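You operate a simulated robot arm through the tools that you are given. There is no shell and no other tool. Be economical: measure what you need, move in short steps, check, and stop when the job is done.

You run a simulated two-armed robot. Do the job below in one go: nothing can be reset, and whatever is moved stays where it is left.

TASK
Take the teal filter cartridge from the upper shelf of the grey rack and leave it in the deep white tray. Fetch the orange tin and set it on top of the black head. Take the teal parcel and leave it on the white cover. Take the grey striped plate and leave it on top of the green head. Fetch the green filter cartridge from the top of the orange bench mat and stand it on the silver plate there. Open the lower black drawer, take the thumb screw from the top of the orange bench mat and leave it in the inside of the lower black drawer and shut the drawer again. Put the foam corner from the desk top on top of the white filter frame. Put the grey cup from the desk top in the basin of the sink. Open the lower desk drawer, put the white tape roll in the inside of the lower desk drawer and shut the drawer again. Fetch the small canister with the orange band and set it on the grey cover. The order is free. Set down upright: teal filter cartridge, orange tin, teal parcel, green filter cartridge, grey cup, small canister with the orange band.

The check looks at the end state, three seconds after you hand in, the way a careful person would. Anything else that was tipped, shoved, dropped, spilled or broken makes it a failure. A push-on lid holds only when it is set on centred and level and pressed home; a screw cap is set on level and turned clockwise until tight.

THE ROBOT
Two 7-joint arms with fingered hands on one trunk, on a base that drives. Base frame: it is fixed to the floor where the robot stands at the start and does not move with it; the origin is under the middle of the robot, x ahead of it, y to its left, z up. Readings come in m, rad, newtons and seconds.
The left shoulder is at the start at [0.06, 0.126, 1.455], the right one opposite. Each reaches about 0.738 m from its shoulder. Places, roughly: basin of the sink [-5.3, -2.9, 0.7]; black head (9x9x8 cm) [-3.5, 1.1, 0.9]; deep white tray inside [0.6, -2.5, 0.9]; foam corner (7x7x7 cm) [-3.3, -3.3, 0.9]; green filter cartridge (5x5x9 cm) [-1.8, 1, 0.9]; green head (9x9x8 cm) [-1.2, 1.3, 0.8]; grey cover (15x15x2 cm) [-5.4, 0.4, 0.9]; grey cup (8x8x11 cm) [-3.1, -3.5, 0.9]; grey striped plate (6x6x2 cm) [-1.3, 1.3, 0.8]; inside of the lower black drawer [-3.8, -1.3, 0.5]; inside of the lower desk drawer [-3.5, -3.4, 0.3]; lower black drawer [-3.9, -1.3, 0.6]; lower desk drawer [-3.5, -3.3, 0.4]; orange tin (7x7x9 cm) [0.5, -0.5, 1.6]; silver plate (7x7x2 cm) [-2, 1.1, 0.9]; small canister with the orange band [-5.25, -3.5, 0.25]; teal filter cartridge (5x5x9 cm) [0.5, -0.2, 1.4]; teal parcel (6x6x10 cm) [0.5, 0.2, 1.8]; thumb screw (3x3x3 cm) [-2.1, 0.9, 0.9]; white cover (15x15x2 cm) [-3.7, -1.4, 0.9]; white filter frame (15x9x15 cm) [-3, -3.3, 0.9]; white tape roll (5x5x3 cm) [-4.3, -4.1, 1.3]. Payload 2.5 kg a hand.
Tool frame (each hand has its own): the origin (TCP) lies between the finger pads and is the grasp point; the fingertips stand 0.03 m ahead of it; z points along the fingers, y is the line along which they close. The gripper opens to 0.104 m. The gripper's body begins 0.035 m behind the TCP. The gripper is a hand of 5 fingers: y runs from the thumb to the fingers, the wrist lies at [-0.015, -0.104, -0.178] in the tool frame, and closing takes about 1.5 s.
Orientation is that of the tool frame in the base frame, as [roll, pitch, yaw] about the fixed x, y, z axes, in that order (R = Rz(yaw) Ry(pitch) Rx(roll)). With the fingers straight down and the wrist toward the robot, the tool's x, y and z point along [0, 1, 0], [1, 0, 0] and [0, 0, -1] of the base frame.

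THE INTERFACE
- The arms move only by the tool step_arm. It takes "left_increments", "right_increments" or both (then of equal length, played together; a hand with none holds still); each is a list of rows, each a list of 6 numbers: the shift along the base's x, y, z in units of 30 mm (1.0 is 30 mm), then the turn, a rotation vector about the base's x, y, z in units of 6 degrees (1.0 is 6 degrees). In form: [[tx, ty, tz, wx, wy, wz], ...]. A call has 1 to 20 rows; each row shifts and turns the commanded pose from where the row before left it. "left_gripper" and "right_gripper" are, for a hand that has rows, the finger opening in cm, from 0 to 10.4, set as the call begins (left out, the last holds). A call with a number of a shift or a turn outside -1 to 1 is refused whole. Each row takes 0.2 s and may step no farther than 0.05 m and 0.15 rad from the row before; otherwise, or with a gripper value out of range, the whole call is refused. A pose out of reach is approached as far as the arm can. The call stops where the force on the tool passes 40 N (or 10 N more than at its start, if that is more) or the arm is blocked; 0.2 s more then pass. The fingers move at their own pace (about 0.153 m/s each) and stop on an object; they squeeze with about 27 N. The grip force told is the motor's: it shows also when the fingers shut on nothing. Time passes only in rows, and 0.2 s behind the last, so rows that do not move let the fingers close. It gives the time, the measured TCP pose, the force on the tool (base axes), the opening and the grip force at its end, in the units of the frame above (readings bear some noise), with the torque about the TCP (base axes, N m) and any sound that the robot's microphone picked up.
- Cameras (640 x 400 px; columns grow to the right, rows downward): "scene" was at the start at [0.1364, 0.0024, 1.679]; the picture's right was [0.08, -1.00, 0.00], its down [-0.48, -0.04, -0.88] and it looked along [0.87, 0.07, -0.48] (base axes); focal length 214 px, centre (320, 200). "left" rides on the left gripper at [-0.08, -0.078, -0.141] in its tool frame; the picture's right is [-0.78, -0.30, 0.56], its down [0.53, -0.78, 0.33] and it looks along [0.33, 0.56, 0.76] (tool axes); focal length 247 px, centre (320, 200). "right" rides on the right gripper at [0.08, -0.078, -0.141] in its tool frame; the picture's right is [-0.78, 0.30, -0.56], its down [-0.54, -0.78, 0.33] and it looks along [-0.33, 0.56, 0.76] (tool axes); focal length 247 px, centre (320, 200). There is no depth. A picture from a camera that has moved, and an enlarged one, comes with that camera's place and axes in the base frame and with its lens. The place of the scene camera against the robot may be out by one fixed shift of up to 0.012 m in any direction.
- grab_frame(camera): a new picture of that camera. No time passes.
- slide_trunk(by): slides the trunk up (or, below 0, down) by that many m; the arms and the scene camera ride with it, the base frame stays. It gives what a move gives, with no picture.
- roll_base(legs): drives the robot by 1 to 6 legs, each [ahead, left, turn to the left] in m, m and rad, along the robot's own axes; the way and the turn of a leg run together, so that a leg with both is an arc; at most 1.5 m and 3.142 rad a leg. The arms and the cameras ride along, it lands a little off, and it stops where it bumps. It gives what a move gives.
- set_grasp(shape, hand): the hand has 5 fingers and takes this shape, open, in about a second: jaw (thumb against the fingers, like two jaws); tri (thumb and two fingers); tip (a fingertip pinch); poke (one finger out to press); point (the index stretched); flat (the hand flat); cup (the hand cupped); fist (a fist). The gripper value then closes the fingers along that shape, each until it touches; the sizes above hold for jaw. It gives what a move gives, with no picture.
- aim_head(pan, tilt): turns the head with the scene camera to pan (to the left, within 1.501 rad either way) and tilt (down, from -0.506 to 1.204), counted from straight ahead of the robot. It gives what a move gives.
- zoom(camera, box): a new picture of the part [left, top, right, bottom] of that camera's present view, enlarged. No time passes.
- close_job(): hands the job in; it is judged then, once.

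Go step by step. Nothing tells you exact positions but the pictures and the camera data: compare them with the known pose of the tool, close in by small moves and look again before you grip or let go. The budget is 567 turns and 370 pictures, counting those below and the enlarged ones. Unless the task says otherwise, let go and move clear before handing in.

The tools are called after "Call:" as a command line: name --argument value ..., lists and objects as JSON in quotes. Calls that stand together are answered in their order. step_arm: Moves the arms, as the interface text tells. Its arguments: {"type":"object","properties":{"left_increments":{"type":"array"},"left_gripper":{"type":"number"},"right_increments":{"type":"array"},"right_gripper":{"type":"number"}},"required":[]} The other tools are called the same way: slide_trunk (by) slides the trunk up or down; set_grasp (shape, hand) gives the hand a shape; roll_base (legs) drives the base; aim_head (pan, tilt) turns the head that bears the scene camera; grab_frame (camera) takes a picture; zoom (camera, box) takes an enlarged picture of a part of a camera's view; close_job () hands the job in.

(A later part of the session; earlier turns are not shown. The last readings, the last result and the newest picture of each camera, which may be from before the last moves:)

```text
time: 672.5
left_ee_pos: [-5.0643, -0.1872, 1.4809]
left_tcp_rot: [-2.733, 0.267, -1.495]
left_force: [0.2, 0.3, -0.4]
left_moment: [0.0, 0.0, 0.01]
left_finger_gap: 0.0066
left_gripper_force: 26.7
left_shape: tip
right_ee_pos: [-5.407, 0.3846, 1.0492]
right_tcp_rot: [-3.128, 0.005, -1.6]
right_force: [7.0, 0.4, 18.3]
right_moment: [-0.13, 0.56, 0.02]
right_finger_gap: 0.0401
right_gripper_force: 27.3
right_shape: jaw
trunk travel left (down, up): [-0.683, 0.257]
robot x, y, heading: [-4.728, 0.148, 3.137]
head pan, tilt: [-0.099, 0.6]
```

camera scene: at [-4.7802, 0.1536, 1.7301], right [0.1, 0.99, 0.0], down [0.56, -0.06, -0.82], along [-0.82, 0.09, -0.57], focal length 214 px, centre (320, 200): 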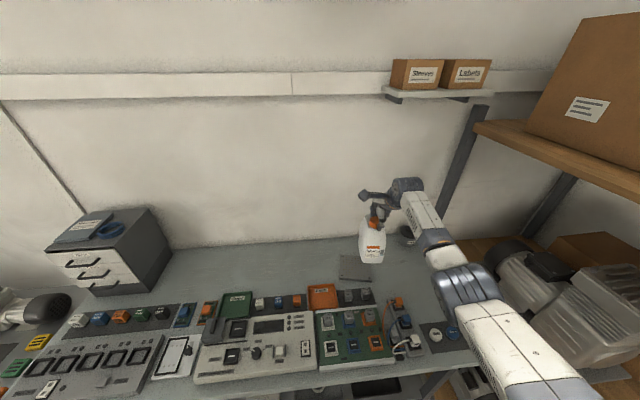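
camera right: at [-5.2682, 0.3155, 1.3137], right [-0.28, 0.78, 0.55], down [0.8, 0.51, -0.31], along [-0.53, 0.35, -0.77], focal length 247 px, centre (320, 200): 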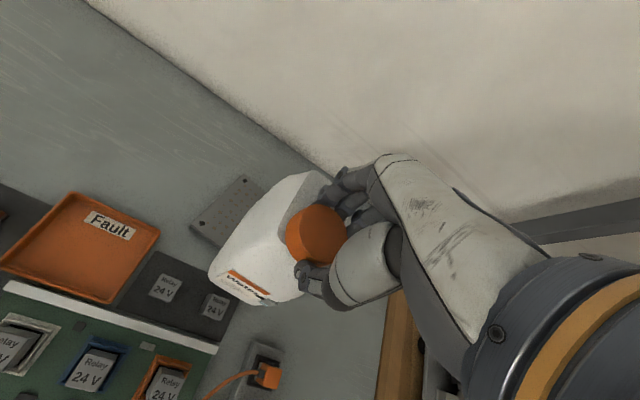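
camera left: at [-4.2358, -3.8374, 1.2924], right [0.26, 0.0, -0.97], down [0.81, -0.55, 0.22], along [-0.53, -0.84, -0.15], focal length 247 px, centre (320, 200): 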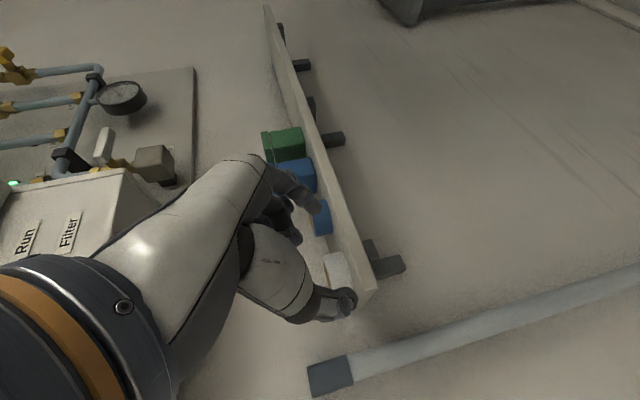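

Contact. Ease a few mm and release; rise with the trunk.

Call:
slide_trunk --by 0.004

Call:
step_arm --right_increments '[[0, 0, 0, 0, 0, 0], [0, 0, 0, 0, 0, 0], [0, 0, 0, 0, 0, 0], [0, 0, 0, 0, 0, 0]]' --right_gripper 7

Call:
slide_trunk --by 0.12

Call:
zoom --camera "scene" --box '[290, 160, 470, 300]'

```text
time: 673.0
left_ee_pos: [-5.0651, -0.1869, 1.4845]
left_tcp_rot: [-2.73, 0.267, -1.495]
left_force: [0.0, 0.0, 0.1]
left_moment: [0.0, -0.02, 0.0]
left_finger_gap: 0.0068
left_gripper_force: 27.1
left_shape: tip
right_ee_pos: [-5.407, 0.3852, 1.0488]
right_tcp_rot: [-3.118, 0.005, -1.601]
right_force: [3.8, 1.1, 12.7]
right_moment: [-0.14, 0.55, 0.01]
right_finger_gap: 0.04
right_gripper_force: 26.4
right_shape: jaw
trunk travel left (down, up): [-0.687, 0.253]
robot x, y, heading: [-4.7261, 0.151, 3.136]
head pan, tilt: [-0.099, 0.6]
```

```text
time: 674.0
left_ee_pos: [-5.0657, -0.1882, 1.4832]
left_tcp_rot: [-2.733, 0.268, -1.496]
left_force: [0.4, 0.5, 0.4]
left_moment: [-0.03, 0.01, -0.01]
left_finger_gap: 0.0067
left_gripper_force: 26.8
left_shape: tip
right_ee_pos: [-5.4075, 0.3862, 1.0483]
right_tcp_rot: [-3.116, 0.003, -1.602]
right_force: [1.6, -0.5, 6.2]
right_moment: [-0.02, 0.22, 0.03]
right_finger_gap: 0.0683
right_gripper_force: 0.0
right_shape: jaw
trunk travel left (down, up): [-0.687, 0.253]
robot x, y, heading: [-4.7199, 0.1501, 3.142]
head pan, tilt: [-0.099, 0.6]
```

```text
time: 675.5
left_ee_pos: [-5.0669, -0.1861, 1.6036]
left_tcp_rot: [-2.729, 0.267, -1.493]
left_force: [-1.1, -0.4, 1.0]
left_moment: [0.0, 0.01, 0.0]
left_finger_gap: 0.0068
left_gripper_force: 26.9
left_shape: tip
right_ee_pos: [-5.4081, 0.3866, 1.1682]
right_tcp_rot: [-3.115, 0.003, -1.6]
right_force: [0.7, 1.1, 0.6]
right_moment: [0.01, 0.0, 0.01]
right_finger_gap: 0.0697
right_gripper_force: 0.1
right_shape: jaw
trunk travel left (down, up): [-0.807, 0.133]
robot x, y, heading: [-4.7264, 0.1509, 3.14]
head pan, tilt: [-0.099, 0.6]
```

```text
2.86 times, centred on (380, 230) of scene
camera zoom: at [-4.8473, 0.154, 1.6271], right [0.1, 0.99, 0.0], down [0.56, -0.06, -0.83], along [-0.82, 0.08, -0.56], focal length 613 px, centre (149, 114)
```

zoom: 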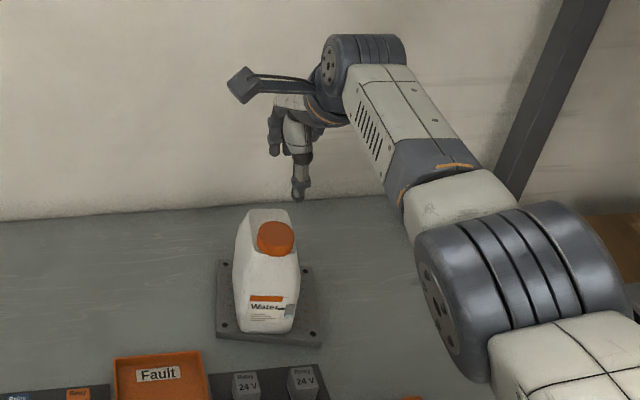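

The canister stands on the grey cover. Withdraw, tuck the arm, and head east to the green mat bench for the striped plate.

Call:
roll_base --legs '[[-0.4, 0, 0]]'

Call:
step_arm --right_increments '[[0.8, 0, 0.5, 0, 0, 0], [0.8, 0, 0.5, 0, 0, 0], [0.8, 0, 0.5, 0, 0, 0], [0.8, 0, 0.5, 0, 0, 0], [0.8, 0, 0.5, 0, 0, 0], [0.8, 0, 0.5, 0, 0, 0], [0.8, 0, 0.5, 0, 0, 0]]'

Call:
roll_base --legs '[[-0.1, 0.05, 0], [0, 0, -1.57], [0, -1.4, 0], [0, -1.3, 0]]'

Call:
aim_head --pan -0.3 --tilt 0.5

Call:
grab_frame --camera "scene"

```text
time: 678.0
left_ee_pos: [-4.6628, -0.1874, 1.6038]
left_tcp_rot: [-2.729, 0.265, -1.496]
left_force: [-0.5, 0.4, -0.1]
left_moment: [-0.02, 0.0, -0.04]
left_finger_gap: 0.007
left_gripper_force: 27.8
left_shape: tip
right_ee_pos: [-5.0035, 0.3844, 1.1682]
right_tcp_rot: [-3.118, 0.005, -1.6]
right_force: [-0.7, -0.8, 0.4]
right_moment: [0.02, -0.01, 0.02]
right_finger_gap: 0.0697
right_gripper_force: 0.0
right_shape: jaw
trunk travel left (down, up): [-0.807, 0.133]
robot x, y, heading: [-4.3222, 0.1468, 3.135]
head pan, tilt: [-0.099, 0.6]
```

```text
time: 679.6
left_ee_pos: [-4.6624, -0.1883, 1.6043]
left_tcp_rot: [-2.729, 0.264, -1.495]
left_force: [-1.1, 0.1, 0.4]
left_moment: [0.01, 0.01, 0.02]
left_finger_gap: 0.0065
left_gripper_force: 26.8
left_shape: tip
right_ee_pos: [-4.8352, 0.385, 1.2695]
right_tcp_rot: [-3.117, 0.004, -1.6]
right_force: [-0.3, -0.9, 0.1]
right_moment: [-0.03, 0.0, 0.02]
right_finger_gap: 0.0697
right_gripper_force: 0.0
right_shape: jaw
trunk travel left (down, up): [-0.807, 0.133]
robot x, y, heading: [-4.319, 0.1516, 3.139]
head pan, tilt: [-0.099, 0.6]
```

```text
time: 697.2
left_ee_pos: [-1.888, 0.4045, 1.6043]
left_tcp_rot: [-2.731, 0.266, -3.086]
left_force: [-0.2, 0.4, 0.7]
left_moment: [0.03, 0.02, 0.02]
left_finger_gap: 0.007
left_gripper_force: 26.9
left_shape: tip
right_ee_pos: [-1.3117, 0.5661, 1.2703]
right_tcp_rot: [-3.116, 0.004, 3.093]
right_force: [0.2, 0.0, -1.0]
right_moment: [-0.01, 0.01, -0.03]
right_finger_gap: 0.0695
right_gripper_force: 0.0
right_shape: jaw
trunk travel left (down, up): [-0.807, 0.133]
robot x, y, heading: [-1.5605, 0.0548, 1.548]
head pan, tilt: [-0.099, 0.6]
```

```text
time: 697.9
left_ee_pos: [-1.8871, 0.4059, 1.6031]
left_tcp_rot: [-2.729, 0.263, -3.086]
left_force: [0.4, -0.1, -0.5]
left_moment: [0.02, -0.02, 0.01]
left_finger_gap: 0.0069
left_gripper_force: 26.8
left_shape: tip
right_ee_pos: [-1.3128, 0.566, 1.2711]
right_tcp_rot: [-3.118, 0.004, 3.092]
right_force: [0.0, -0.2, -0.2]
right_moment: [0.01, -0.01, -0.01]
right_finger_gap: 0.0698
right_gripper_force: 0.1
right_shape: jaw
trunk travel left (down, up): [-0.807, 0.133]
robot x, y, heading: [-1.5588, 0.055, 1.543]
head pan, tilt: [-0.3, 0.499]
```

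```text
85 pictures are left
camera scene: at [-1.523, 0.1769, 1.6362], right [0.95, -0.32, 0.0], down [-0.15, -0.45, -0.88], along [0.28, 0.83, -0.48], focal length 214 px, centre (320, 200)
```

scene: 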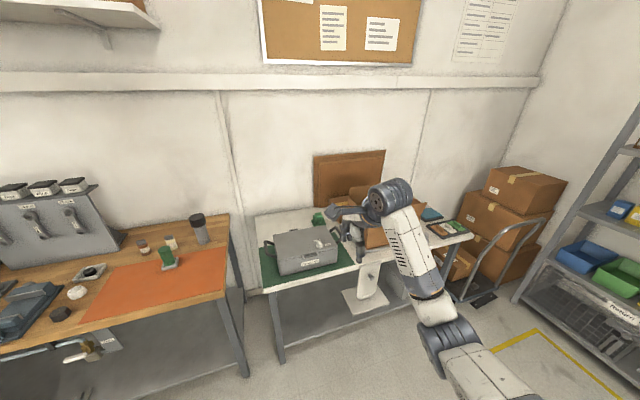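

Call:
zoom --camera "scene" --box '[240, 195, 380, 295]'

```text
4.00 times, centred on (310, 245) of scene
camera zoom: at [-1.523, 0.1769, 1.6362], right [0.95, -0.32, 0.0], down [-0.15, -0.45, -0.88], along [0.28, 0.83, -0.48], focal length 858 px, centre (360, 20)
```

zoom: 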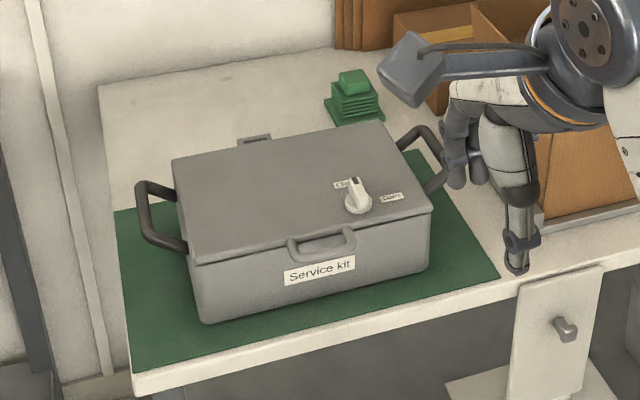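

The green head is behind the toolbox at about [-1.145, 1.315]; the striped plate should be behind the box. Move closer and look from the right hand camera.

Call:
roll_base --legs '[[0.45, 0, 0.025]]'

Call:
grab_frame --camera "right"

Call:
aim_head --pan -0.3 --tilt 0.7

Call:
grab_frame --camera "scene"

```text
time: 700.6
left_ee_pos: [-1.8886, 0.8435, 1.6037]
left_tcp_rot: [-2.73, 0.266, -3.066]
left_force: [0.1, -0.6, 0.2]
left_moment: [-0.01, -0.01, 0.03]
left_finger_gap: 0.007
left_gripper_force: 27.2
left_shape: tip
right_ee_pos: [-1.3164, 1.0167, 1.2715]
right_tcp_rot: [-3.118, 0.003, 3.112]
right_force: [-0.4, 0.6, 0.4]
right_moment: [0.01, -0.04, 0.02]
right_finger_gap: 0.0697
right_gripper_force: 0.0
right_shape: jaw
trunk travel left (down, up): [-0.807, 0.133]
robot x, y, heading: [-1.552, 0.502, 1.568]
head pan, tilt: [-0.3, 0.499]
```

```text
83 pictures are left
camera right: at [-1.3992, 0.9459, 1.4137], right [0.78, 0.29, 0.55], down [0.51, -0.8, -0.31], along [0.35, 0.53, -0.77], focal length 247 px, centre (320, 200)
```

right: 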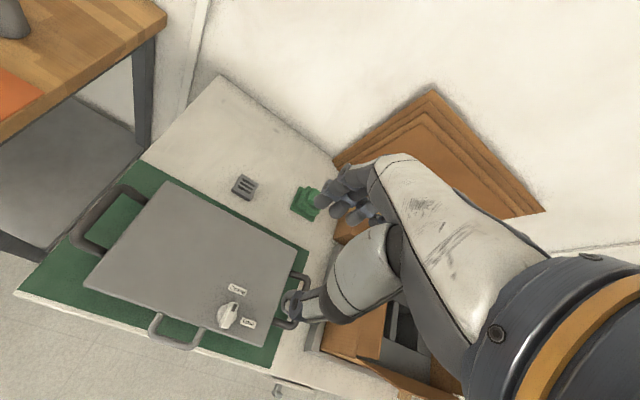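

```text
time: 701.4
left_ee_pos: [-1.8885, 0.8446, 1.6035]
left_tcp_rot: [-2.73, 0.266, -3.066]
left_force: [-0.4, -0.8, 0.5]
left_moment: [0.01, 0.0, 0.0]
left_finger_gap: 0.0067
left_gripper_force: 27.3
left_shape: tip
right_ee_pos: [-1.3153, 1.0171, 1.2697]
right_tcp_rot: [-3.118, 0.003, 3.11]
right_force: [-0.9, -0.2, -0.4]
right_moment: [0.04, 0.03, 0.03]
right_finger_gap: 0.0698
right_gripper_force: 0.1
right_shape: jaw
trunk travel left (down, up): [-0.807, 0.133]
robot x, y, heading: [-1.5529, 0.504, 1.564]
head pan, tilt: [-0.3, 0.7]
```

```text
82 pictures are left
camera scene: at [-1.5214, 0.6175, 1.6186], right [0.95, -0.3, 0.0], down [-0.19, -0.61, -0.77], along [0.23, 0.73, -0.64], focal length 214 px, centre (320, 200)
```

scene: 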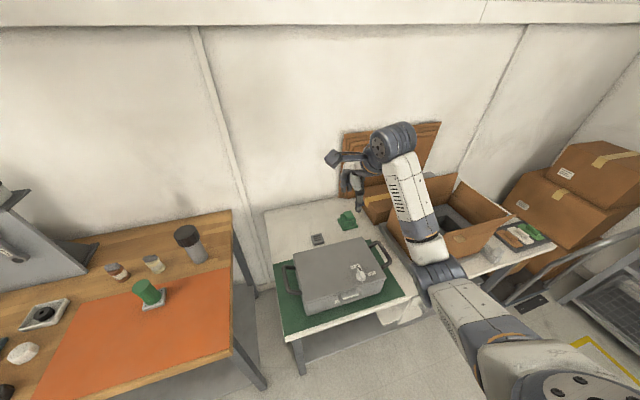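

Plate ≈[-1.336, 1.267, 0.80]; green head ≈[-1.18, 1.30]. Lower the trunk for reach, keep the hand high, and extend over the plate behind the toolbox.

Call:
step_arm --right_increments '[[0, 0, 1, 0, 0, 0], [0, 0, 1, 0, 0, 0], [0, 0, 1, 0, 0, 0]]' --right_gripper 9

Call:
slide_trunk --by -0.24

Call:
roll_base --legs '[[0.09, 0, 0]]'

Call:
step_arm --right_increments '[[-0.1, 1, 0, 0, 0, 0], [-0.1, 1, 0, 0, 0, 0], [-0.1, 1, 0, 0, 0, 0], [-0.1, 1, 0, 0, 0, 0], [-0.1, 1, 0, 0, 0, 0]]'

Call:
grab_frame --camera "right"

```text
time: 702.2
left_ee_pos: [-1.8892, 0.8434, 1.6031]
left_tcp_rot: [-2.731, 0.265, -3.066]
left_force: [-0.4, -0.6, 0.3]
left_moment: [0.01, 0.05, -0.02]
left_finger_gap: 0.0067
left_gripper_force: 26.8
left_shape: tip
right_ee_pos: [-1.3147, 1.0186, 1.3591]
right_tcp_rot: [-3.118, 0.005, 3.109]
right_force: [-0.1, 0.0, 0.3]
right_moment: [-0.01, 0.01, 0.0]
right_finger_gap: 0.0897
right_gripper_force: 0.0
right_shape: jaw
trunk travel left (down, up): [-0.807, 0.133]
robot x, y, heading: [-1.5574, 0.5032, 1.567]
head pan, tilt: [-0.3, 0.7]
```

```text
time: 704.7
left_ee_pos: [-1.888, 0.8438, 1.3636]
left_tcp_rot: [-2.73, 0.263, -3.065]
left_force: [-0.3, -0.3, -0.5]
left_moment: [0.04, -0.01, 0.04]
left_finger_gap: 0.0068
left_gripper_force: 27.0
left_shape: tip
right_ee_pos: [-1.3149, 1.0196, 1.12]
right_tcp_rot: [-3.116, 0.003, 3.114]
right_force: [-0.6, 0.0, 0.7]
right_moment: [-0.03, 0.0, -0.01]
right_finger_gap: 0.0896
right_gripper_force: 0.1
right_shape: jaw
trunk travel left (down, up): [-0.567, 0.373]
robot x, y, heading: [-1.5551, 0.5013, 1.568]
head pan, tilt: [-0.3, 0.7]
```

```text
time: 705.8
left_ee_pos: [-1.8875, 0.9375, 1.3627]
left_tcp_rot: [-2.728, 0.265, -3.067]
left_force: [0.6, -0.5, 0.0]
left_moment: [-0.03, 0.01, 0.02]
left_finger_gap: 0.0068
left_gripper_force: 26.9
left_shape: tip
right_ee_pos: [-1.3125, 1.1116, 1.119]
right_tcp_rot: [-3.118, 0.005, 3.111]
right_force: [0.6, 0.7, -0.4]
right_moment: [-0.02, 0.01, -0.01]
right_finger_gap: 0.09
right_gripper_force: 0.1
right_shape: jaw
trunk travel left (down, up): [-0.567, 0.373]
robot x, y, heading: [-1.5528, 0.5976, 1.567]
head pan, tilt: [-0.3, 0.7]
```

```text
time: 707.0
left_ee_pos: [-1.8884, 0.9352, 1.3632]
left_tcp_rot: [-2.73, 0.266, -3.067]
left_force: [0.2, -0.4, 0.4]
left_moment: [0.0, 0.01, 0.03]
left_finger_gap: 0.0069
left_gripper_force: 26.9
left_shape: tip
right_ee_pos: [-1.3299, 1.2601, 1.122]
right_tcp_rot: [-3.121, 0.006, 3.113]
right_force: [0.0, -0.5, -0.7]
right_moment: [-0.01, -0.01, 0.0]
right_finger_gap: 0.0897
right_gripper_force: 0.1
right_shape: jaw
trunk travel left (down, up): [-0.567, 0.373]
robot x, y, heading: [-1.549, 0.5925, 1.565]
head pan, tilt: [-0.3, 0.7]
```

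```text
81 pictures are left
camera right: at [-1.4142, 1.1887, 1.2644], right [0.78, 0.28, 0.56], down [0.51, -0.8, -0.31], along [0.35, 0.53, -0.77], focal length 247 px, centre (320, 200)
```

right: 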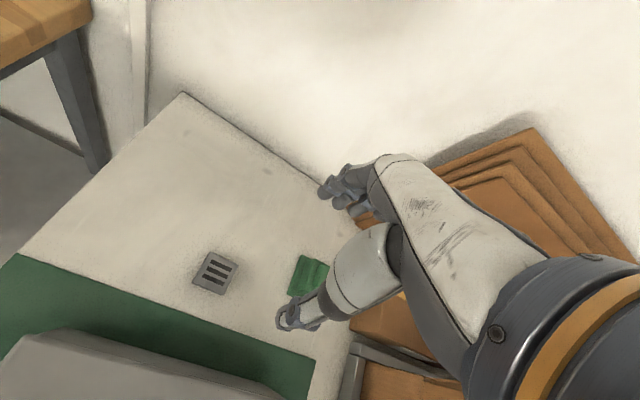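

Plate top ≈[-1.344, 1.263, 0.808], axis-aligned. Descend to it.

Call:
step_arm --right_increments '[[-0.4, 0.1, -1, 0, 0, 0], [0, 0, -1, 0, 0, 0], [0, 0, -1, 0, 0, 0], [0, 0, -1, 0, 0, 0], [0, 0, -1, 0, 0, 0], [0, 0, -1, 0, 0, 0], [0, 0, -1, 0, 0, 0]]'

Call:
zoom --camera "right" --box '[160, 130, 440, 340]'

Call:
grab_frame --camera "scene"

```text
time: 708.6
left_ee_pos: [-1.888, 0.9355, 1.3638]
left_tcp_rot: [-2.73, 0.266, -3.066]
left_force: [-1.0, -0.7, 0.5]
left_moment: [-0.04, -0.02, -0.05]
left_finger_gap: 0.0068
left_gripper_force: 26.8
left_shape: tip
right_ee_pos: [-1.3421, 1.2616, 0.9091]
right_tcp_rot: [-3.12, 0.005, 3.109]
right_force: [0.4, -0.1, -0.3]
right_moment: [-0.01, -0.03, 0.03]
right_finger_gap: 0.0898
right_gripper_force: 0.1
right_shape: jaw
trunk travel left (down, up): [-0.567, 0.373]
robot x, y, heading: [-1.5509, 0.595, 1.565]
head pan, tilt: [-0.3, 0.7]
```

```text
1.90 times, centred on (300, 235) of right
camera zoom: at [-1.4251, 1.1914, 1.0525], right [0.78, 0.28, 0.55], down [0.51, -0.8, -0.31], along [0.35, 0.53, -0.77], focal length 470 px, centre (358, 133)
```

zoom: 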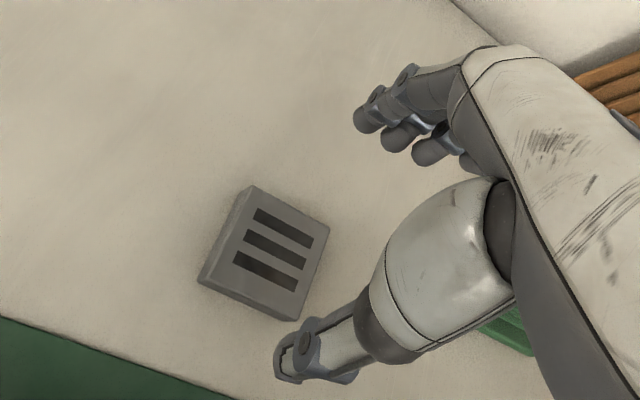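

```text
79 pictures are left
camera scene: at [-1.5208, 0.7092, 1.3786], right [0.95, -0.3, 0.0], down [-0.19, -0.61, -0.76], along [0.23, 0.73, -0.64], focal length 214 px, centre (320, 200)
```

scene: 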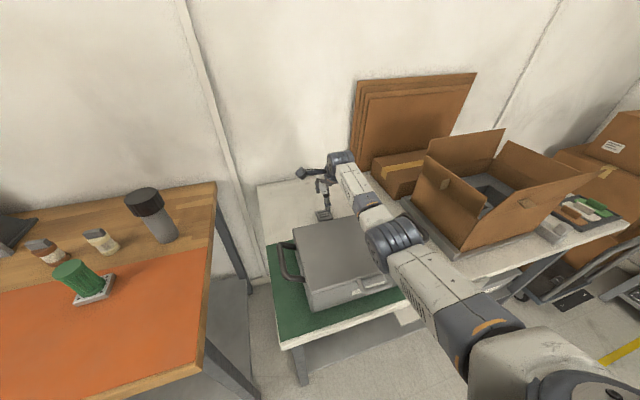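

The elbow is close above the toolbox; raise the trunk 4 cm and take up the difference with the arm to keep it clear.

Call:
slide_trunk --by 0.035

Call:
step_arm --right_increments '[[0, 0, -1, 0, 0, 0], [0, 0, -1, 0, 0, 0], [0, 0, -1, 0, 0, 0], [0, 0, -0.5, 0, 0, 0]]'

Call:
zoom --camera "scene" --box '[240, 140, 460, 330]'

Call:
zoom --camera "right" --box '[160, 130, 440, 340]'

```text
time: 709.4
left_ee_pos: [-1.8876, 0.9367, 1.3984]
left_tcp_rot: [-2.73, 0.267, -3.066]
left_force: [0.4, 0.5, 0.1]
left_moment: [-0.03, 0.01, 0.01]
left_finger_gap: 0.0065
left_gripper_force: 27.1
left_shape: tip
right_ee_pos: [-1.3423, 1.2621, 0.946]
right_tcp_rot: [-3.118, 0.003, 3.11]
right_force: [0.1, 0.5, 0.5]
right_moment: [0.0, 0.0, -0.04]
right_finger_gap: 0.0899
right_gripper_force: 0.0
right_shape: jaw
trunk travel left (down, up): [-0.602, 0.338]
robot x, y, heading: [-1.5539, 0.5956, 1.562]
head pan, tilt: [-0.3, 0.7]
```

```text
time: 710.4
left_ee_pos: [-1.8877, 0.9366, 1.3992]
left_tcp_rot: [-2.729, 0.266, -3.067]
left_force: [-0.4, -0.3, -0.2]
left_moment: [0.01, 0.02, 0.01]
left_finger_gap: 0.007
left_gripper_force: 26.9
left_shape: tip
right_ee_pos: [-1.3443, 1.2491, 0.8414]
right_tcp_rot: [-3.119, 0.003, 3.11]
right_force: [-0.8, -0.2, 0.1]
right_moment: [-0.03, 0.04, 0.01]
right_finger_gap: 0.0898
right_gripper_force: 0.1
right_shape: jaw
right hand out of reach, approached as far as the arm can: row 3, 4
trunk travel left (down, up): [-0.602, 0.338]
robot x, y, heading: [-1.5535, 0.5906, 1.564]
head pan, tilt: [-0.3, 0.7]
```

```text
2.11 times, centred on (350, 235) of scene
camera zoom: at [-1.5208, 0.709, 1.4136], right [0.95, -0.3, 0.0], down [-0.19, -0.61, -0.76], along [0.23, 0.73, -0.64], focal length 452 px, centre (257, 126)
```

zoom: 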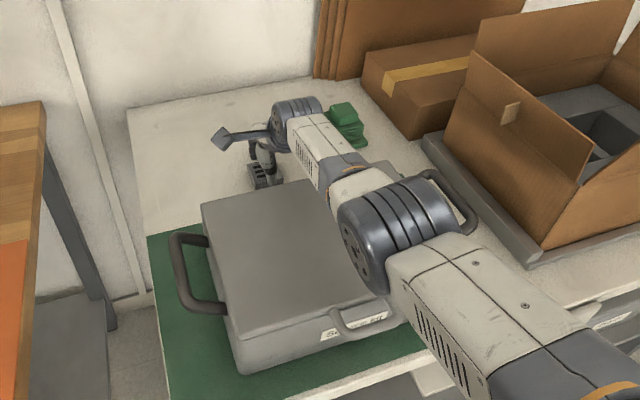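

```text
1.90 times, centred on (300, 235) of right
camera zoom: at [-1.4274, 1.1777, 0.9846], right [0.78, 0.28, 0.55], down [0.51, -0.8, -0.31], along [0.35, 0.53, -0.77], focal length 470 px, centre (358, 133)
```

zoom: 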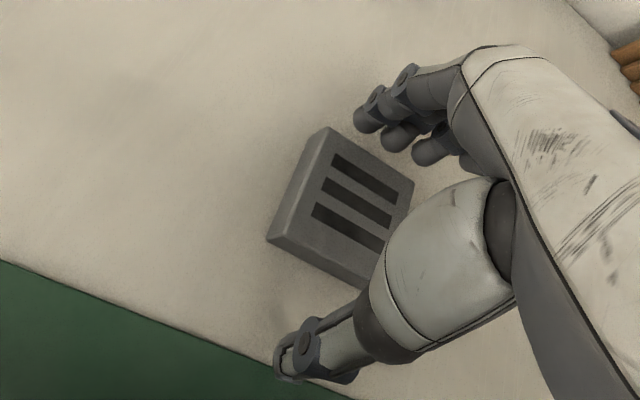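

Call:
roll_base --legs '[[0.012, -0.004, 0]]'

Call:
slide_trunk --by -0.014

Call:
slide_trunk --by -0.005

Call:
step_arm --right_increments '[[0, 0, 0, 0, 0, 0], [0, 0, 0, 0, 0, 0], [0, 0, 0, 0, 0, 0], [0, 0, 0, 0, 0, 0], [0, 0, 0, 0, 0, 0], [0, 0, 0, 0, 0, 0], [0, 0, 0, 0, 0, 0]]' --right_gripper 0

Call:
zoom --camera "right" --box '[160, 130, 440, 340]'

```text
time: 711.1
left_ee_pos: [-1.8834, 0.9494, 1.3978]
left_tcp_rot: [-2.729, 0.265, -3.067]
left_force: [0.5, 0.1, 0.1]
left_moment: [-0.02, -0.02, -0.03]
left_finger_gap: 0.0068
left_gripper_force: 27.3
left_shape: tip
right_ee_pos: [-1.34, 1.2603, 0.841]
right_tcp_rot: [-3.118, 0.005, 3.112]
right_force: [0.5, 0.4, 0.0]
right_moment: [-0.02, 0.0, -0.05]
right_finger_gap: 0.0896
right_gripper_force: 0.0
right_shape: jaw
trunk travel left (down, up): [-0.602, 0.338]
robot x, y, heading: [-1.5465, 0.6064, 1.559]
head pan, tilt: [-0.3, 0.7]
```

```text
time: 711.8
left_ee_pos: [-1.8841, 0.9462, 1.3848]
left_tcp_rot: [-2.73, 0.265, -3.069]
left_force: [0.3, 0.0, -0.8]
left_moment: [0.04, -0.01, -0.03]
left_finger_gap: 0.0071
left_gripper_force: 27.3
left_shape: tip
right_ee_pos: [-1.3409, 1.2615, 0.8301]
right_tcp_rot: [-3.125, 0.004, 3.109]
right_force: [0.6, -1.3, 9.1]
right_moment: [0.44, -0.09, -0.03]
right_finger_gap: 0.0886
right_gripper_force: 0.0
right_shape: jaw
trunk travel left (down, up): [-0.588, 0.352]
robot x, y, heading: [-1.5463, 0.6038, 1.572]
head pan, tilt: [-0.3, 0.7]
```

```text
time: 712.3
left_ee_pos: [-1.8848, 0.9444, 1.3807]
left_tcp_rot: [-2.733, 0.267, -3.068]
left_force: [0.3, -0.1, -1.6]
left_moment: [-0.02, -0.02, 0.0]
left_finger_gap: 0.007
left_gripper_force: 27.4
left_shape: tip
right_ee_pos: [-1.3408, 1.263, 0.8291]
right_tcp_rot: [-3.133, 0.003, 3.11]
right_force: [1.6, -3.5, 23.3]
right_moment: [1.12, -0.14, -0.07]
right_finger_gap: 0.0877
right_gripper_force: 0.0
right_shape: jaw
trunk travel left (down, up): [-0.583, 0.357]
robot x, y, heading: [-1.5472, 0.6052, 1.565]
head pan, tilt: [-0.3, 0.7]
```

```text
time: 713.9
left_ee_pos: [-1.8837, 0.9461, 1.3797]
left_tcp_rot: [-2.733, 0.266, -3.068]
left_force: [0.0, -0.3, 0.4]
left_moment: [-0.01, -0.01, -0.01]
left_finger_gap: 0.0066
left_gripper_force: 27.2
left_shape: tip
right_ee_pos: [-1.3414, 1.264, 0.83]
right_tcp_rot: [-3.139, 0.003, 3.111]
right_force: [-0.9, 6.2, 20.7]
right_moment: [0.99, 0.08, 0.03]
right_finger_gap: 0.0521
right_gripper_force: 27.4
right_shape: jaw
trunk travel left (down, up): [-0.583, 0.357]
robot x, y, heading: [-1.5496, 0.6034, 1.563]
head pan, tilt: [-0.3, 0.7]
```

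```text
1.90 times, centred on (300, 235) of right
camera zoom: at [-1.4244, 1.1905, 0.9719], right [0.78, 0.27, 0.56], down [0.51, -0.79, -0.33], along [0.35, 0.54, -0.76], focal length 470 px, centre (358, 133)
```

zoom: 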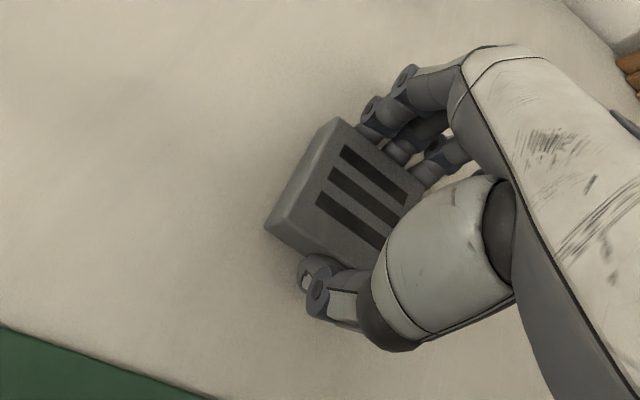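

Plate gripped. Lift with the trunk and measure the green head.

Call:
slide_trunk --by 0.14

Call:
grab_frame --camera "right"

Call:
zoom --camera "scene" --box '[240, 140, 460, 330]'

```text
time: 715.6
left_ee_pos: [-1.8839, 0.9477, 1.5188]
left_tcp_rot: [-2.73, 0.268, -3.066]
left_force: [-0.4, -0.3, 0.4]
left_moment: [0.0, 0.01, 0.0]
left_finger_gap: 0.0069
left_gripper_force: 27.2
left_shape: tip
right_ee_pos: [-1.3392, 1.261, 0.9626]
right_tcp_rot: [-3.117, 0.003, 3.111]
right_force: [0.3, -1.1, -1.8]
right_moment: [-0.03, -0.01, 0.01]
right_finger_gap: 0.0507
right_gripper_force: 27.3
right_shape: jaw
trunk travel left (down, up): [-0.723, 0.217]
robot x, y, heading: [-1.5509, 0.6067, 1.568]
head pan, tilt: [-0.3, 0.7]
```

```text
75 pictures are left
camera right: at [-1.4234, 1.1898, 1.1055], right [0.78, 0.28, 0.55], down [0.51, -0.8, -0.31], along [0.35, 0.53, -0.77], focal length 247 px, centre (320, 200)
```

right: 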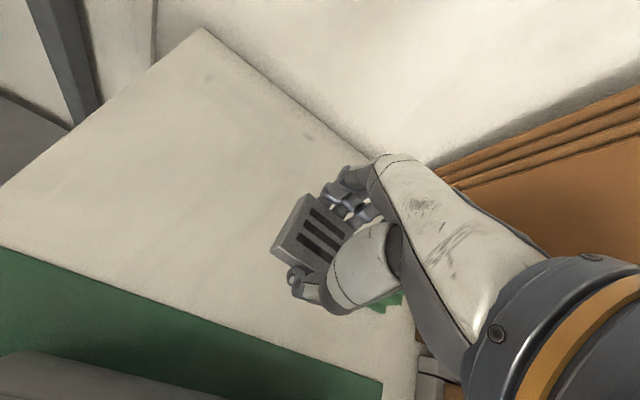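

```text
2.11 times, centred on (350, 235) of scene
camera zoom: at [-1.5169, 0.7211, 1.5345], right [0.95, -0.3, 0.0], down [-0.19, -0.61, -0.76], along [0.23, 0.73, -0.64], focal length 452 px, centre (257, 126)
```

zoom: 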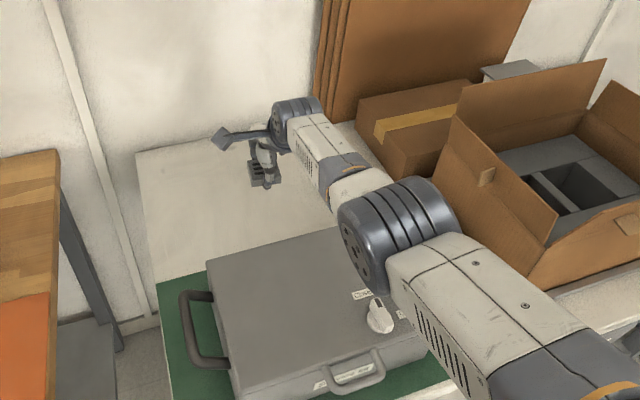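

The hand hides the green head. Raise and shift the hand a little left/back to see it clearly.

Call:
step_arm --right_increments '[[-0.8, -0.8, 1, 0, 0, 0], [-0.8, -0.8, 1, 0, 0, 0], [-0.8, -0.8, 1, 0, 0, 0], [0, 0, 1, 0, 0, 0]]'

Call:
grab_frame --camera "right"

Call:
zoom --camera "scene" --box '[240, 140, 460, 330]'

```text
time: 716.6
left_ee_pos: [-1.8832, 0.948, 1.5204]
left_tcp_rot: [-2.729, 0.264, -3.069]
left_force: [-0.2, 0.0, 1.0]
left_moment: [0.03, 0.02, 0.01]
left_finger_gap: 0.0066
left_gripper_force: 26.6
left_shape: tip
right_ee_pos: [-1.4109, 1.1907, 1.0825]
right_tcp_rot: [-3.119, 0.004, 3.11]
right_force: [0.0, -0.3, -0.9]
right_moment: [-0.01, -0.01, -0.02]
right_finger_gap: 0.0501
right_gripper_force: 26.8
right_shape: jaw
trunk travel left (down, up): [-0.723, 0.217]
robot x, y, heading: [-1.5492, 0.6047, 1.569]
head pan, tilt: [-0.3, 0.7]
```

```text
73 pictures are left
camera right: at [-1.4944, 1.1193, 1.226], right [0.78, 0.29, 0.55], down [0.51, -0.8, -0.31], along [0.35, 0.53, -0.77], focal length 247 px, centre (320, 200)
```

right: 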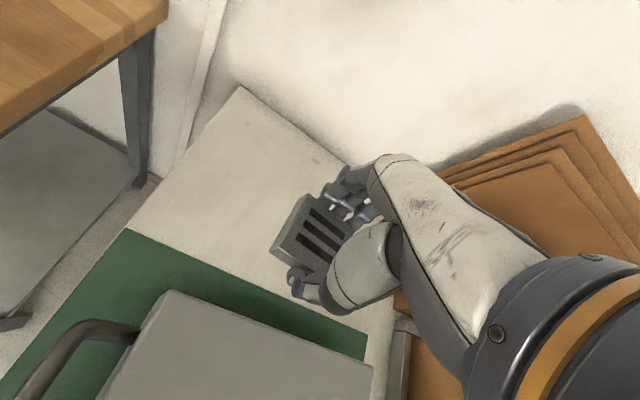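

```text
2.11 times, centred on (350, 235) of scene
camera zoom: at [-1.5169, 0.721, 1.5345], right [0.95, -0.3, 0.0], down [-0.19, -0.61, -0.76], along [0.23, 0.73, -0.64], focal length 452 px, centre (257, 126)
```

zoom: 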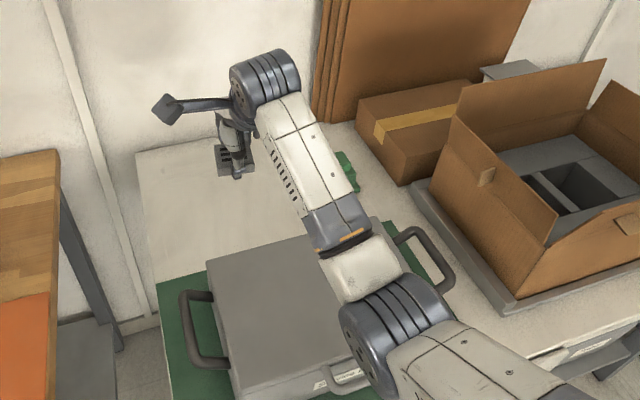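

The best estimate of the head's top is ≈[-1.15, 1.33, 0.857]. Shift the base east so the hand comes over it, and look down.

Call:
roll_base --legs '[[0, -0.25, 0]]'

Call:
step_arm --right_increments '[[0, 0.9, 0.3, 0, 0, 0], [0, 0.9, 0.3, 0, 0, 0], [0, 0.9, 0, 0, 0, 0]]'

Call:
grab_frame --camera "right"

```text
time: 718.4
left_ee_pos: [-1.6401, 0.9446, 1.5197]
left_tcp_rot: [-2.729, 0.266, -3.058]
left_force: [1.1, -0.3, 0.3]
left_moment: [0.02, 0.02, -0.04]
left_finger_gap: 0.0065
left_gripper_force: 27.1
left_shape: tip
right_ee_pos: [-1.17, 1.1909, 1.0821]
right_tcp_rot: [-3.119, 0.003, 3.119]
right_force: [0.9, 0.3, -1.2]
right_moment: [-0.01, -0.01, 0.03]
right_finger_gap: 0.0502
right_gripper_force: 26.8
right_shape: jaw
trunk travel left (down, up): [-0.723, 0.217]
robot x, y, heading: [-1.3029, 0.6089, 1.576]
head pan, tilt: [-0.3, 0.7]
```

```text
time: 719.2
left_ee_pos: [-1.6423, 0.946, 1.5203]
left_tcp_rot: [-2.73, 0.265, -3.059]
left_force: [-0.2, 0.1, -0.6]
left_moment: [0.02, -0.02, -0.01]
left_finger_gap: 0.0067
left_gripper_force: 26.7
left_shape: tip
right_ee_pos: [-1.1709, 1.2732, 1.1006]
right_tcp_rot: [-3.118, 0.003, 3.121]
right_force: [-0.3, -0.3, -1.3]
right_moment: [-0.01, -0.01, 0.0]
right_finger_gap: 0.05
right_gripper_force: 26.8
right_shape: jaw
trunk travel left (down, up): [-0.723, 0.217]
robot x, y, heading: [-1.3023, 0.607, 1.572]
head pan, tilt: [-0.3, 0.7]
```

```text
71 pictures are left
camera right: at [-1.254, 1.2006, 1.2441], right [0.78, 0.29, 0.55], down [0.52, -0.8, -0.31], along [0.35, 0.53, -0.77], focal length 247 px, centre (320, 200)
```

right: 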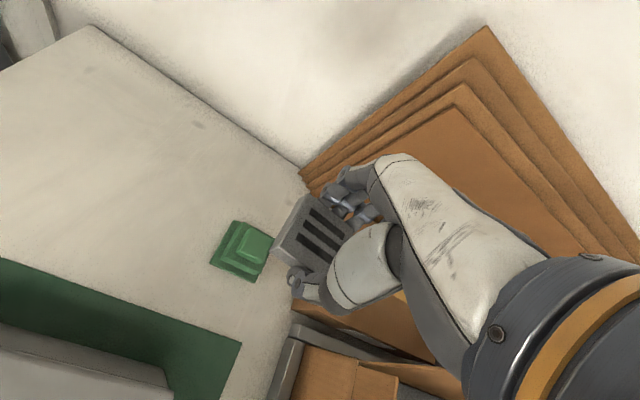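

The head is clear now: centre ≈[-1.162, 1.3235]. Move over it.

Call:
roll_base --legs '[[0.02, 0, 0]]'

Call:
step_arm --right_increments '[[0.3, 0.5, 0, 0, 0, 0], [0, 0.5, 0, 0, 0, 0], [0, 0, -1, 0, 0, 0], [0, 0, -1, 0, 0, 0]]'

Call:
grab_frame --camera "right"

```text
time: 720.0
left_ee_pos: [-1.6406, 0.966, 1.5189]
left_tcp_rot: [-2.731, 0.267, -3.059]
left_force: [0.3, 0.3, 1.0]
left_moment: [0.02, 0.0, -0.03]
left_finger_gap: 0.0068
left_gripper_force: 27.0
left_shape: tip
right_ee_pos: [-1.1706, 1.2924, 1.1011]
right_tcp_rot: [-3.119, 0.003, 3.119]
right_force: [-0.2, 0.8, -1.4]
right_moment: [-0.03, 0.01, 0.01]
right_finger_gap: 0.0503
right_gripper_force: 27.1
right_shape: jaw
trunk travel left (down, up): [-0.723, 0.217]
robot x, y, heading: [-1.3026, 0.6248, 1.571]
head pan, tilt: [-0.3, 0.7]
```

```text
time: 721.0
left_ee_pos: [-1.6424, 0.9656, 1.5194]
left_tcp_rot: [-2.73, 0.266, -3.058]
left_force: [0.3, 0.5, -0.2]
left_moment: [0.0, 0.0, -0.01]
left_finger_gap: 0.0066
left_gripper_force: 26.7
left_shape: tip
right_ee_pos: [-1.1598, 1.3063, 1.0442]
right_tcp_rot: [-3.118, 0.003, 3.119]
right_force: [0.4, 0.2, -0.7]
right_moment: [-0.02, 0.0, -0.03]
right_finger_gap: 0.05
right_gripper_force: 26.5
right_shape: jaw
right hand out of reach, approached as far as the arm can: row 2, 3
trunk travel left (down, up): [-0.723, 0.217]
robot x, y, heading: [-1.3003, 0.6249, 1.571]
head pan, tilt: [-0.3, 0.7]
```

```text
70 pictures are left
camera right: at [-1.2427, 1.2353, 1.1865], right [0.78, 0.29, 0.55], down [0.52, -0.8, -0.31], along [0.35, 0.53, -0.77], focal length 247 px, centre (320, 200)
```

right: 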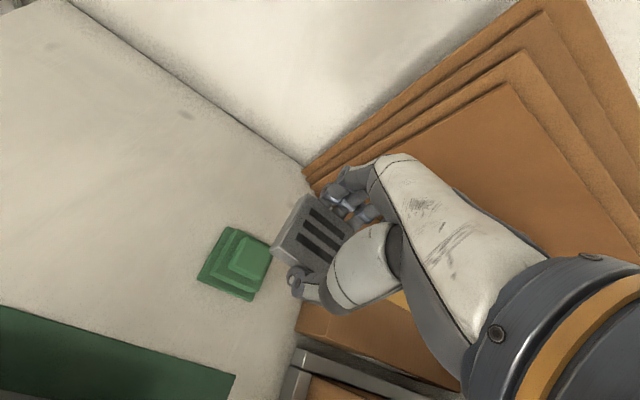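

Call:
slide_trunk --by -0.09

Call:
step_arm --right_increments '[[-0.07, 0.4, 0, 0, 0, 0], [0, 0.2, 0, 0, 0, 0], [0, 0, 0, 0, 0, 0]]'

Call:
zoom --camera "right" --box '[160, 150, 400, 330]'

```text
time: 722.2
left_ee_pos: [-1.6407, 0.964, 1.4296]
left_tcp_rot: [-2.73, 0.265, -3.06]
left_force: [0.3, 0.1, 0.1]
left_moment: [0.03, -0.01, 0.0]
left_finger_gap: 0.0069
left_gripper_force: 26.8
left_shape: tip
right_ee_pos: [-1.1602, 1.3065, 0.9542]
right_tcp_rot: [-3.12, 0.001, 3.119]
right_force: [0.1, 0.7, -2.0]
right_moment: [-0.03, -0.03, 0.03]
right_finger_gap: 0.0498
right_gripper_force: 27.2
right_shape: jaw
trunk travel left (down, up): [-0.633, 0.307]
robot x, y, heading: [-1.3053, 0.6256, 1.576]
head pan, tilt: [-0.3, 0.7]
```

```text
time: 723.0
left_ee_pos: [-1.6427, 0.9663, 1.4304]
left_tcp_rot: [-2.732, 0.266, -3.058]
left_force: [0.4, 1.0, -0.9]
left_moment: [0.0, -0.01, 0.01]
left_finger_gap: 0.0068
left_gripper_force: 26.5
left_shape: tip
right_ee_pos: [-1.1602, 1.307, 0.9532]
right_tcp_rot: [-3.119, 0.004, 3.118]
right_force: [0.0, -0.9, -1.9]
right_moment: [-0.04, -0.01, -0.02]
right_finger_gap: 0.0503
right_gripper_force: 26.9
right_shape: jaw
right hand out of reach, approached as far as the arm can: row 1, 2
trunk travel left (down, up): [-0.633, 0.307]
robot x, y, heading: [-1.3025, 0.6255, 1.574]
head pan, tilt: [-0.3, 0.7]
```

```text
2.22 times, centred on (280, 240) of right
camera zoom: at [-1.2425, 1.2351, 1.0966], right [0.78, 0.29, 0.55], down [0.52, -0.8, -0.31], along [0.35, 0.53, -0.77], focal length 549 px, centre (409, 111)
```

zoom: 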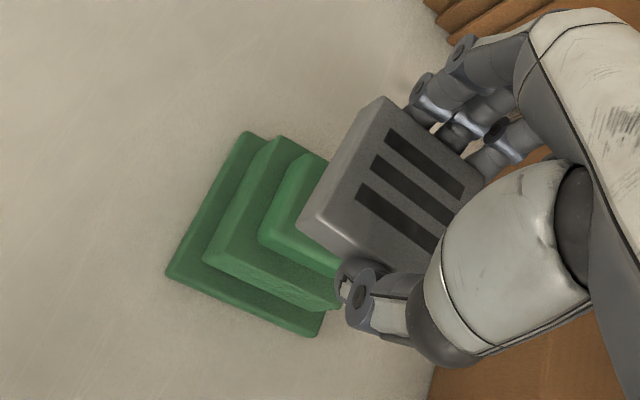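

Call:
roll_base --legs '[[0.018, 0, 0]]'

Call:
zoom --camera "right" --box '[160, 150, 400, 330]'

```text
time: 723.8
left_ee_pos: [-1.6416, 0.9847, 1.4283]
left_tcp_rot: [-2.729, 0.266, -3.058]
left_force: [-0.7, 0.4, -0.6]
left_moment: [-0.05, 0.03, -0.01]
left_finger_gap: 0.0068
left_gripper_force: 27.4
left_shape: tip
right_ee_pos: [-1.1598, 1.3258, 0.9536]
right_tcp_rot: [-3.117, 0.003, 3.119]
right_force: [0.1, 0.0, -0.4]
right_moment: [-0.02, -0.02, 0.02]
right_finger_gap: 0.0504
right_gripper_force: 26.7
right_shape: jaw
trunk travel left (down, up): [-0.633, 0.307]
robot x, y, heading: [-1.301, 0.6444, 1.573]
head pan, tilt: [-0.3, 0.7]
```

```text
2.22 times, centred on (280, 240) of right
camera zoom: at [-1.2426, 1.2543, 1.0962], right [0.78, 0.29, 0.55], down [0.52, -0.8, -0.31], along [0.35, 0.53, -0.77], focal length 549 px, centre (409, 111)
```

zoom: 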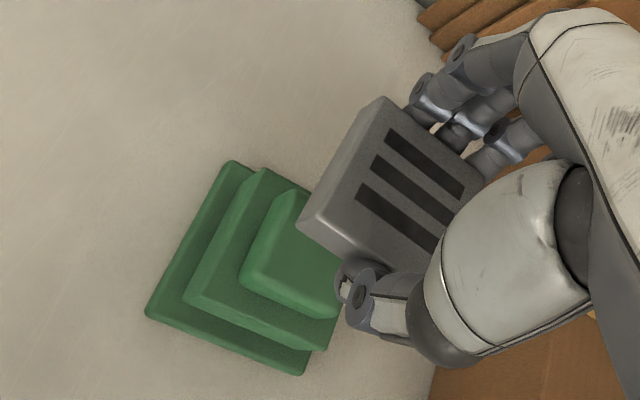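

Aligned within 3 mm. Lower by trunk to contact.

Call:
slide_trunk --by -0.042

Call:
slide_trunk --by -0.006

Call:
slide_trunk --by -0.005

Call:
slide_trunk --by -0.005

Call:
zoom --camera "right" --box '[160, 150, 400, 330]'

```text
time: 724.6
left_ee_pos: [-1.6405, 0.9826, 1.3874]
left_tcp_rot: [-2.73, 0.267, -3.059]
left_force: [0.0, -0.3, -0.6]
left_moment: [0.0, 0.01, 0.02]
left_finger_gap: 0.0066
left_gripper_force: 27.8
left_shape: tip
right_ee_pos: [-1.1602, 1.3253, 0.9113]
right_tcp_rot: [-3.118, 0.002, 3.119]
right_force: [-0.1, 0.1, -1.1]
right_moment: [-0.03, -0.02, 0.0]
right_finger_gap: 0.0499
right_gripper_force: 27.1
right_shape: jaw
trunk travel left (down, up): [-0.591, 0.349]
robot x, y, heading: [-1.3024, 0.6452, 1.576]
head pan, tilt: [-0.3, 0.7]
```

```text
time: 725.2
left_ee_pos: [-1.6405, 0.984, 1.3814]
left_tcp_rot: [-2.73, 0.265, -3.06]
left_force: [0.0, 0.2, 0.6]
left_moment: [-0.02, -0.04, 0.02]
left_finger_gap: 0.0069
left_gripper_force: 27.0
left_shape: tip
right_ee_pos: [-1.1596, 1.3261, 0.9065]
right_tcp_rot: [-3.12, 0.003, 3.12]
right_force: [0.2, 0.5, -1.6]
right_moment: [-0.02, 0.03, 0.02]
right_finger_gap: 0.0503
right_gripper_force: 27.2
right_shape: jaw
trunk travel left (down, up): [-0.585, 0.355]
robot x, y, heading: [-1.2981, 0.6419, 1.571]
head pan, tilt: [-0.3, 0.7]
```

```text
time: 725.7
left_ee_pos: [-1.6416, 0.9831, 1.3761]
left_tcp_rot: [-2.729, 0.266, -3.058]
left_force: [-0.6, 1.2, -0.2]
left_moment: [0.0, 0.01, -0.05]
left_finger_gap: 0.0066
left_gripper_force: 27.0
left_shape: tip
right_ee_pos: [-1.1594, 1.3261, 0.9035]
right_tcp_rot: [-3.123, 0.003, 3.119]
right_force: [0.9, -1.0, 7.6]
right_moment: [-0.01, 0.0, -0.04]
right_finger_gap: 0.0502
right_gripper_force: 26.9
right_shape: jaw
trunk travel left (down, up): [-0.58, 0.36]
robot x, y, heading: [-1.3057, 0.6469, 1.576]
head pan, tilt: [-0.3, 0.7]
```

```text
time: 726.3
left_ee_pos: [-1.6428, 0.9807, 1.3726]
left_tcp_rot: [-2.735, 0.267, -3.061]
left_force: [-0.1, -0.6, 0.0]
left_moment: [0.0, -0.03, 0.0]
left_finger_gap: 0.0067
left_gripper_force: 26.8
left_shape: tip
right_ee_pos: [-1.1606, 1.3258, 0.9028]
right_tcp_rot: [-3.132, 0.004, 3.119]
right_force: [1.4, -2.1, 25.7]
right_moment: [-0.65, 0.08, 0.01]
right_finger_gap: 0.0507
right_gripper_force: 26.9
right_shape: jaw
trunk travel left (down, up): [-0.575, 0.365]
robot x, y, heading: [-1.3058, 0.6467, 1.576]
head pan, tilt: [-0.3, 0.7]
```

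```text
2.22 times, centred on (280, 240) of right
camera zoom: at [-1.2429, 1.2526, 1.0453], right [0.78, 0.28, 0.56], down [0.52, -0.79, -0.32], along [0.35, 0.54, -0.77], focal length 549 px, centre (409, 111)
```

zoom: 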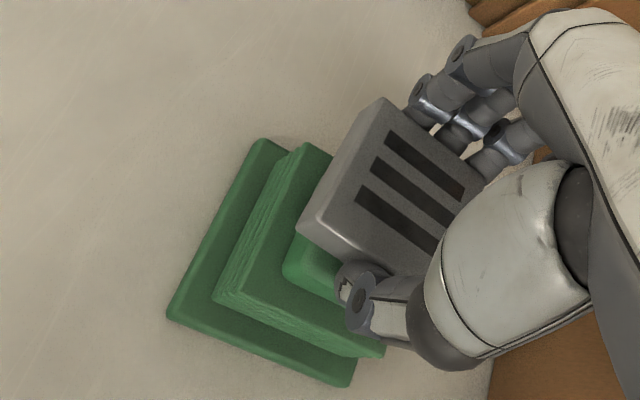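

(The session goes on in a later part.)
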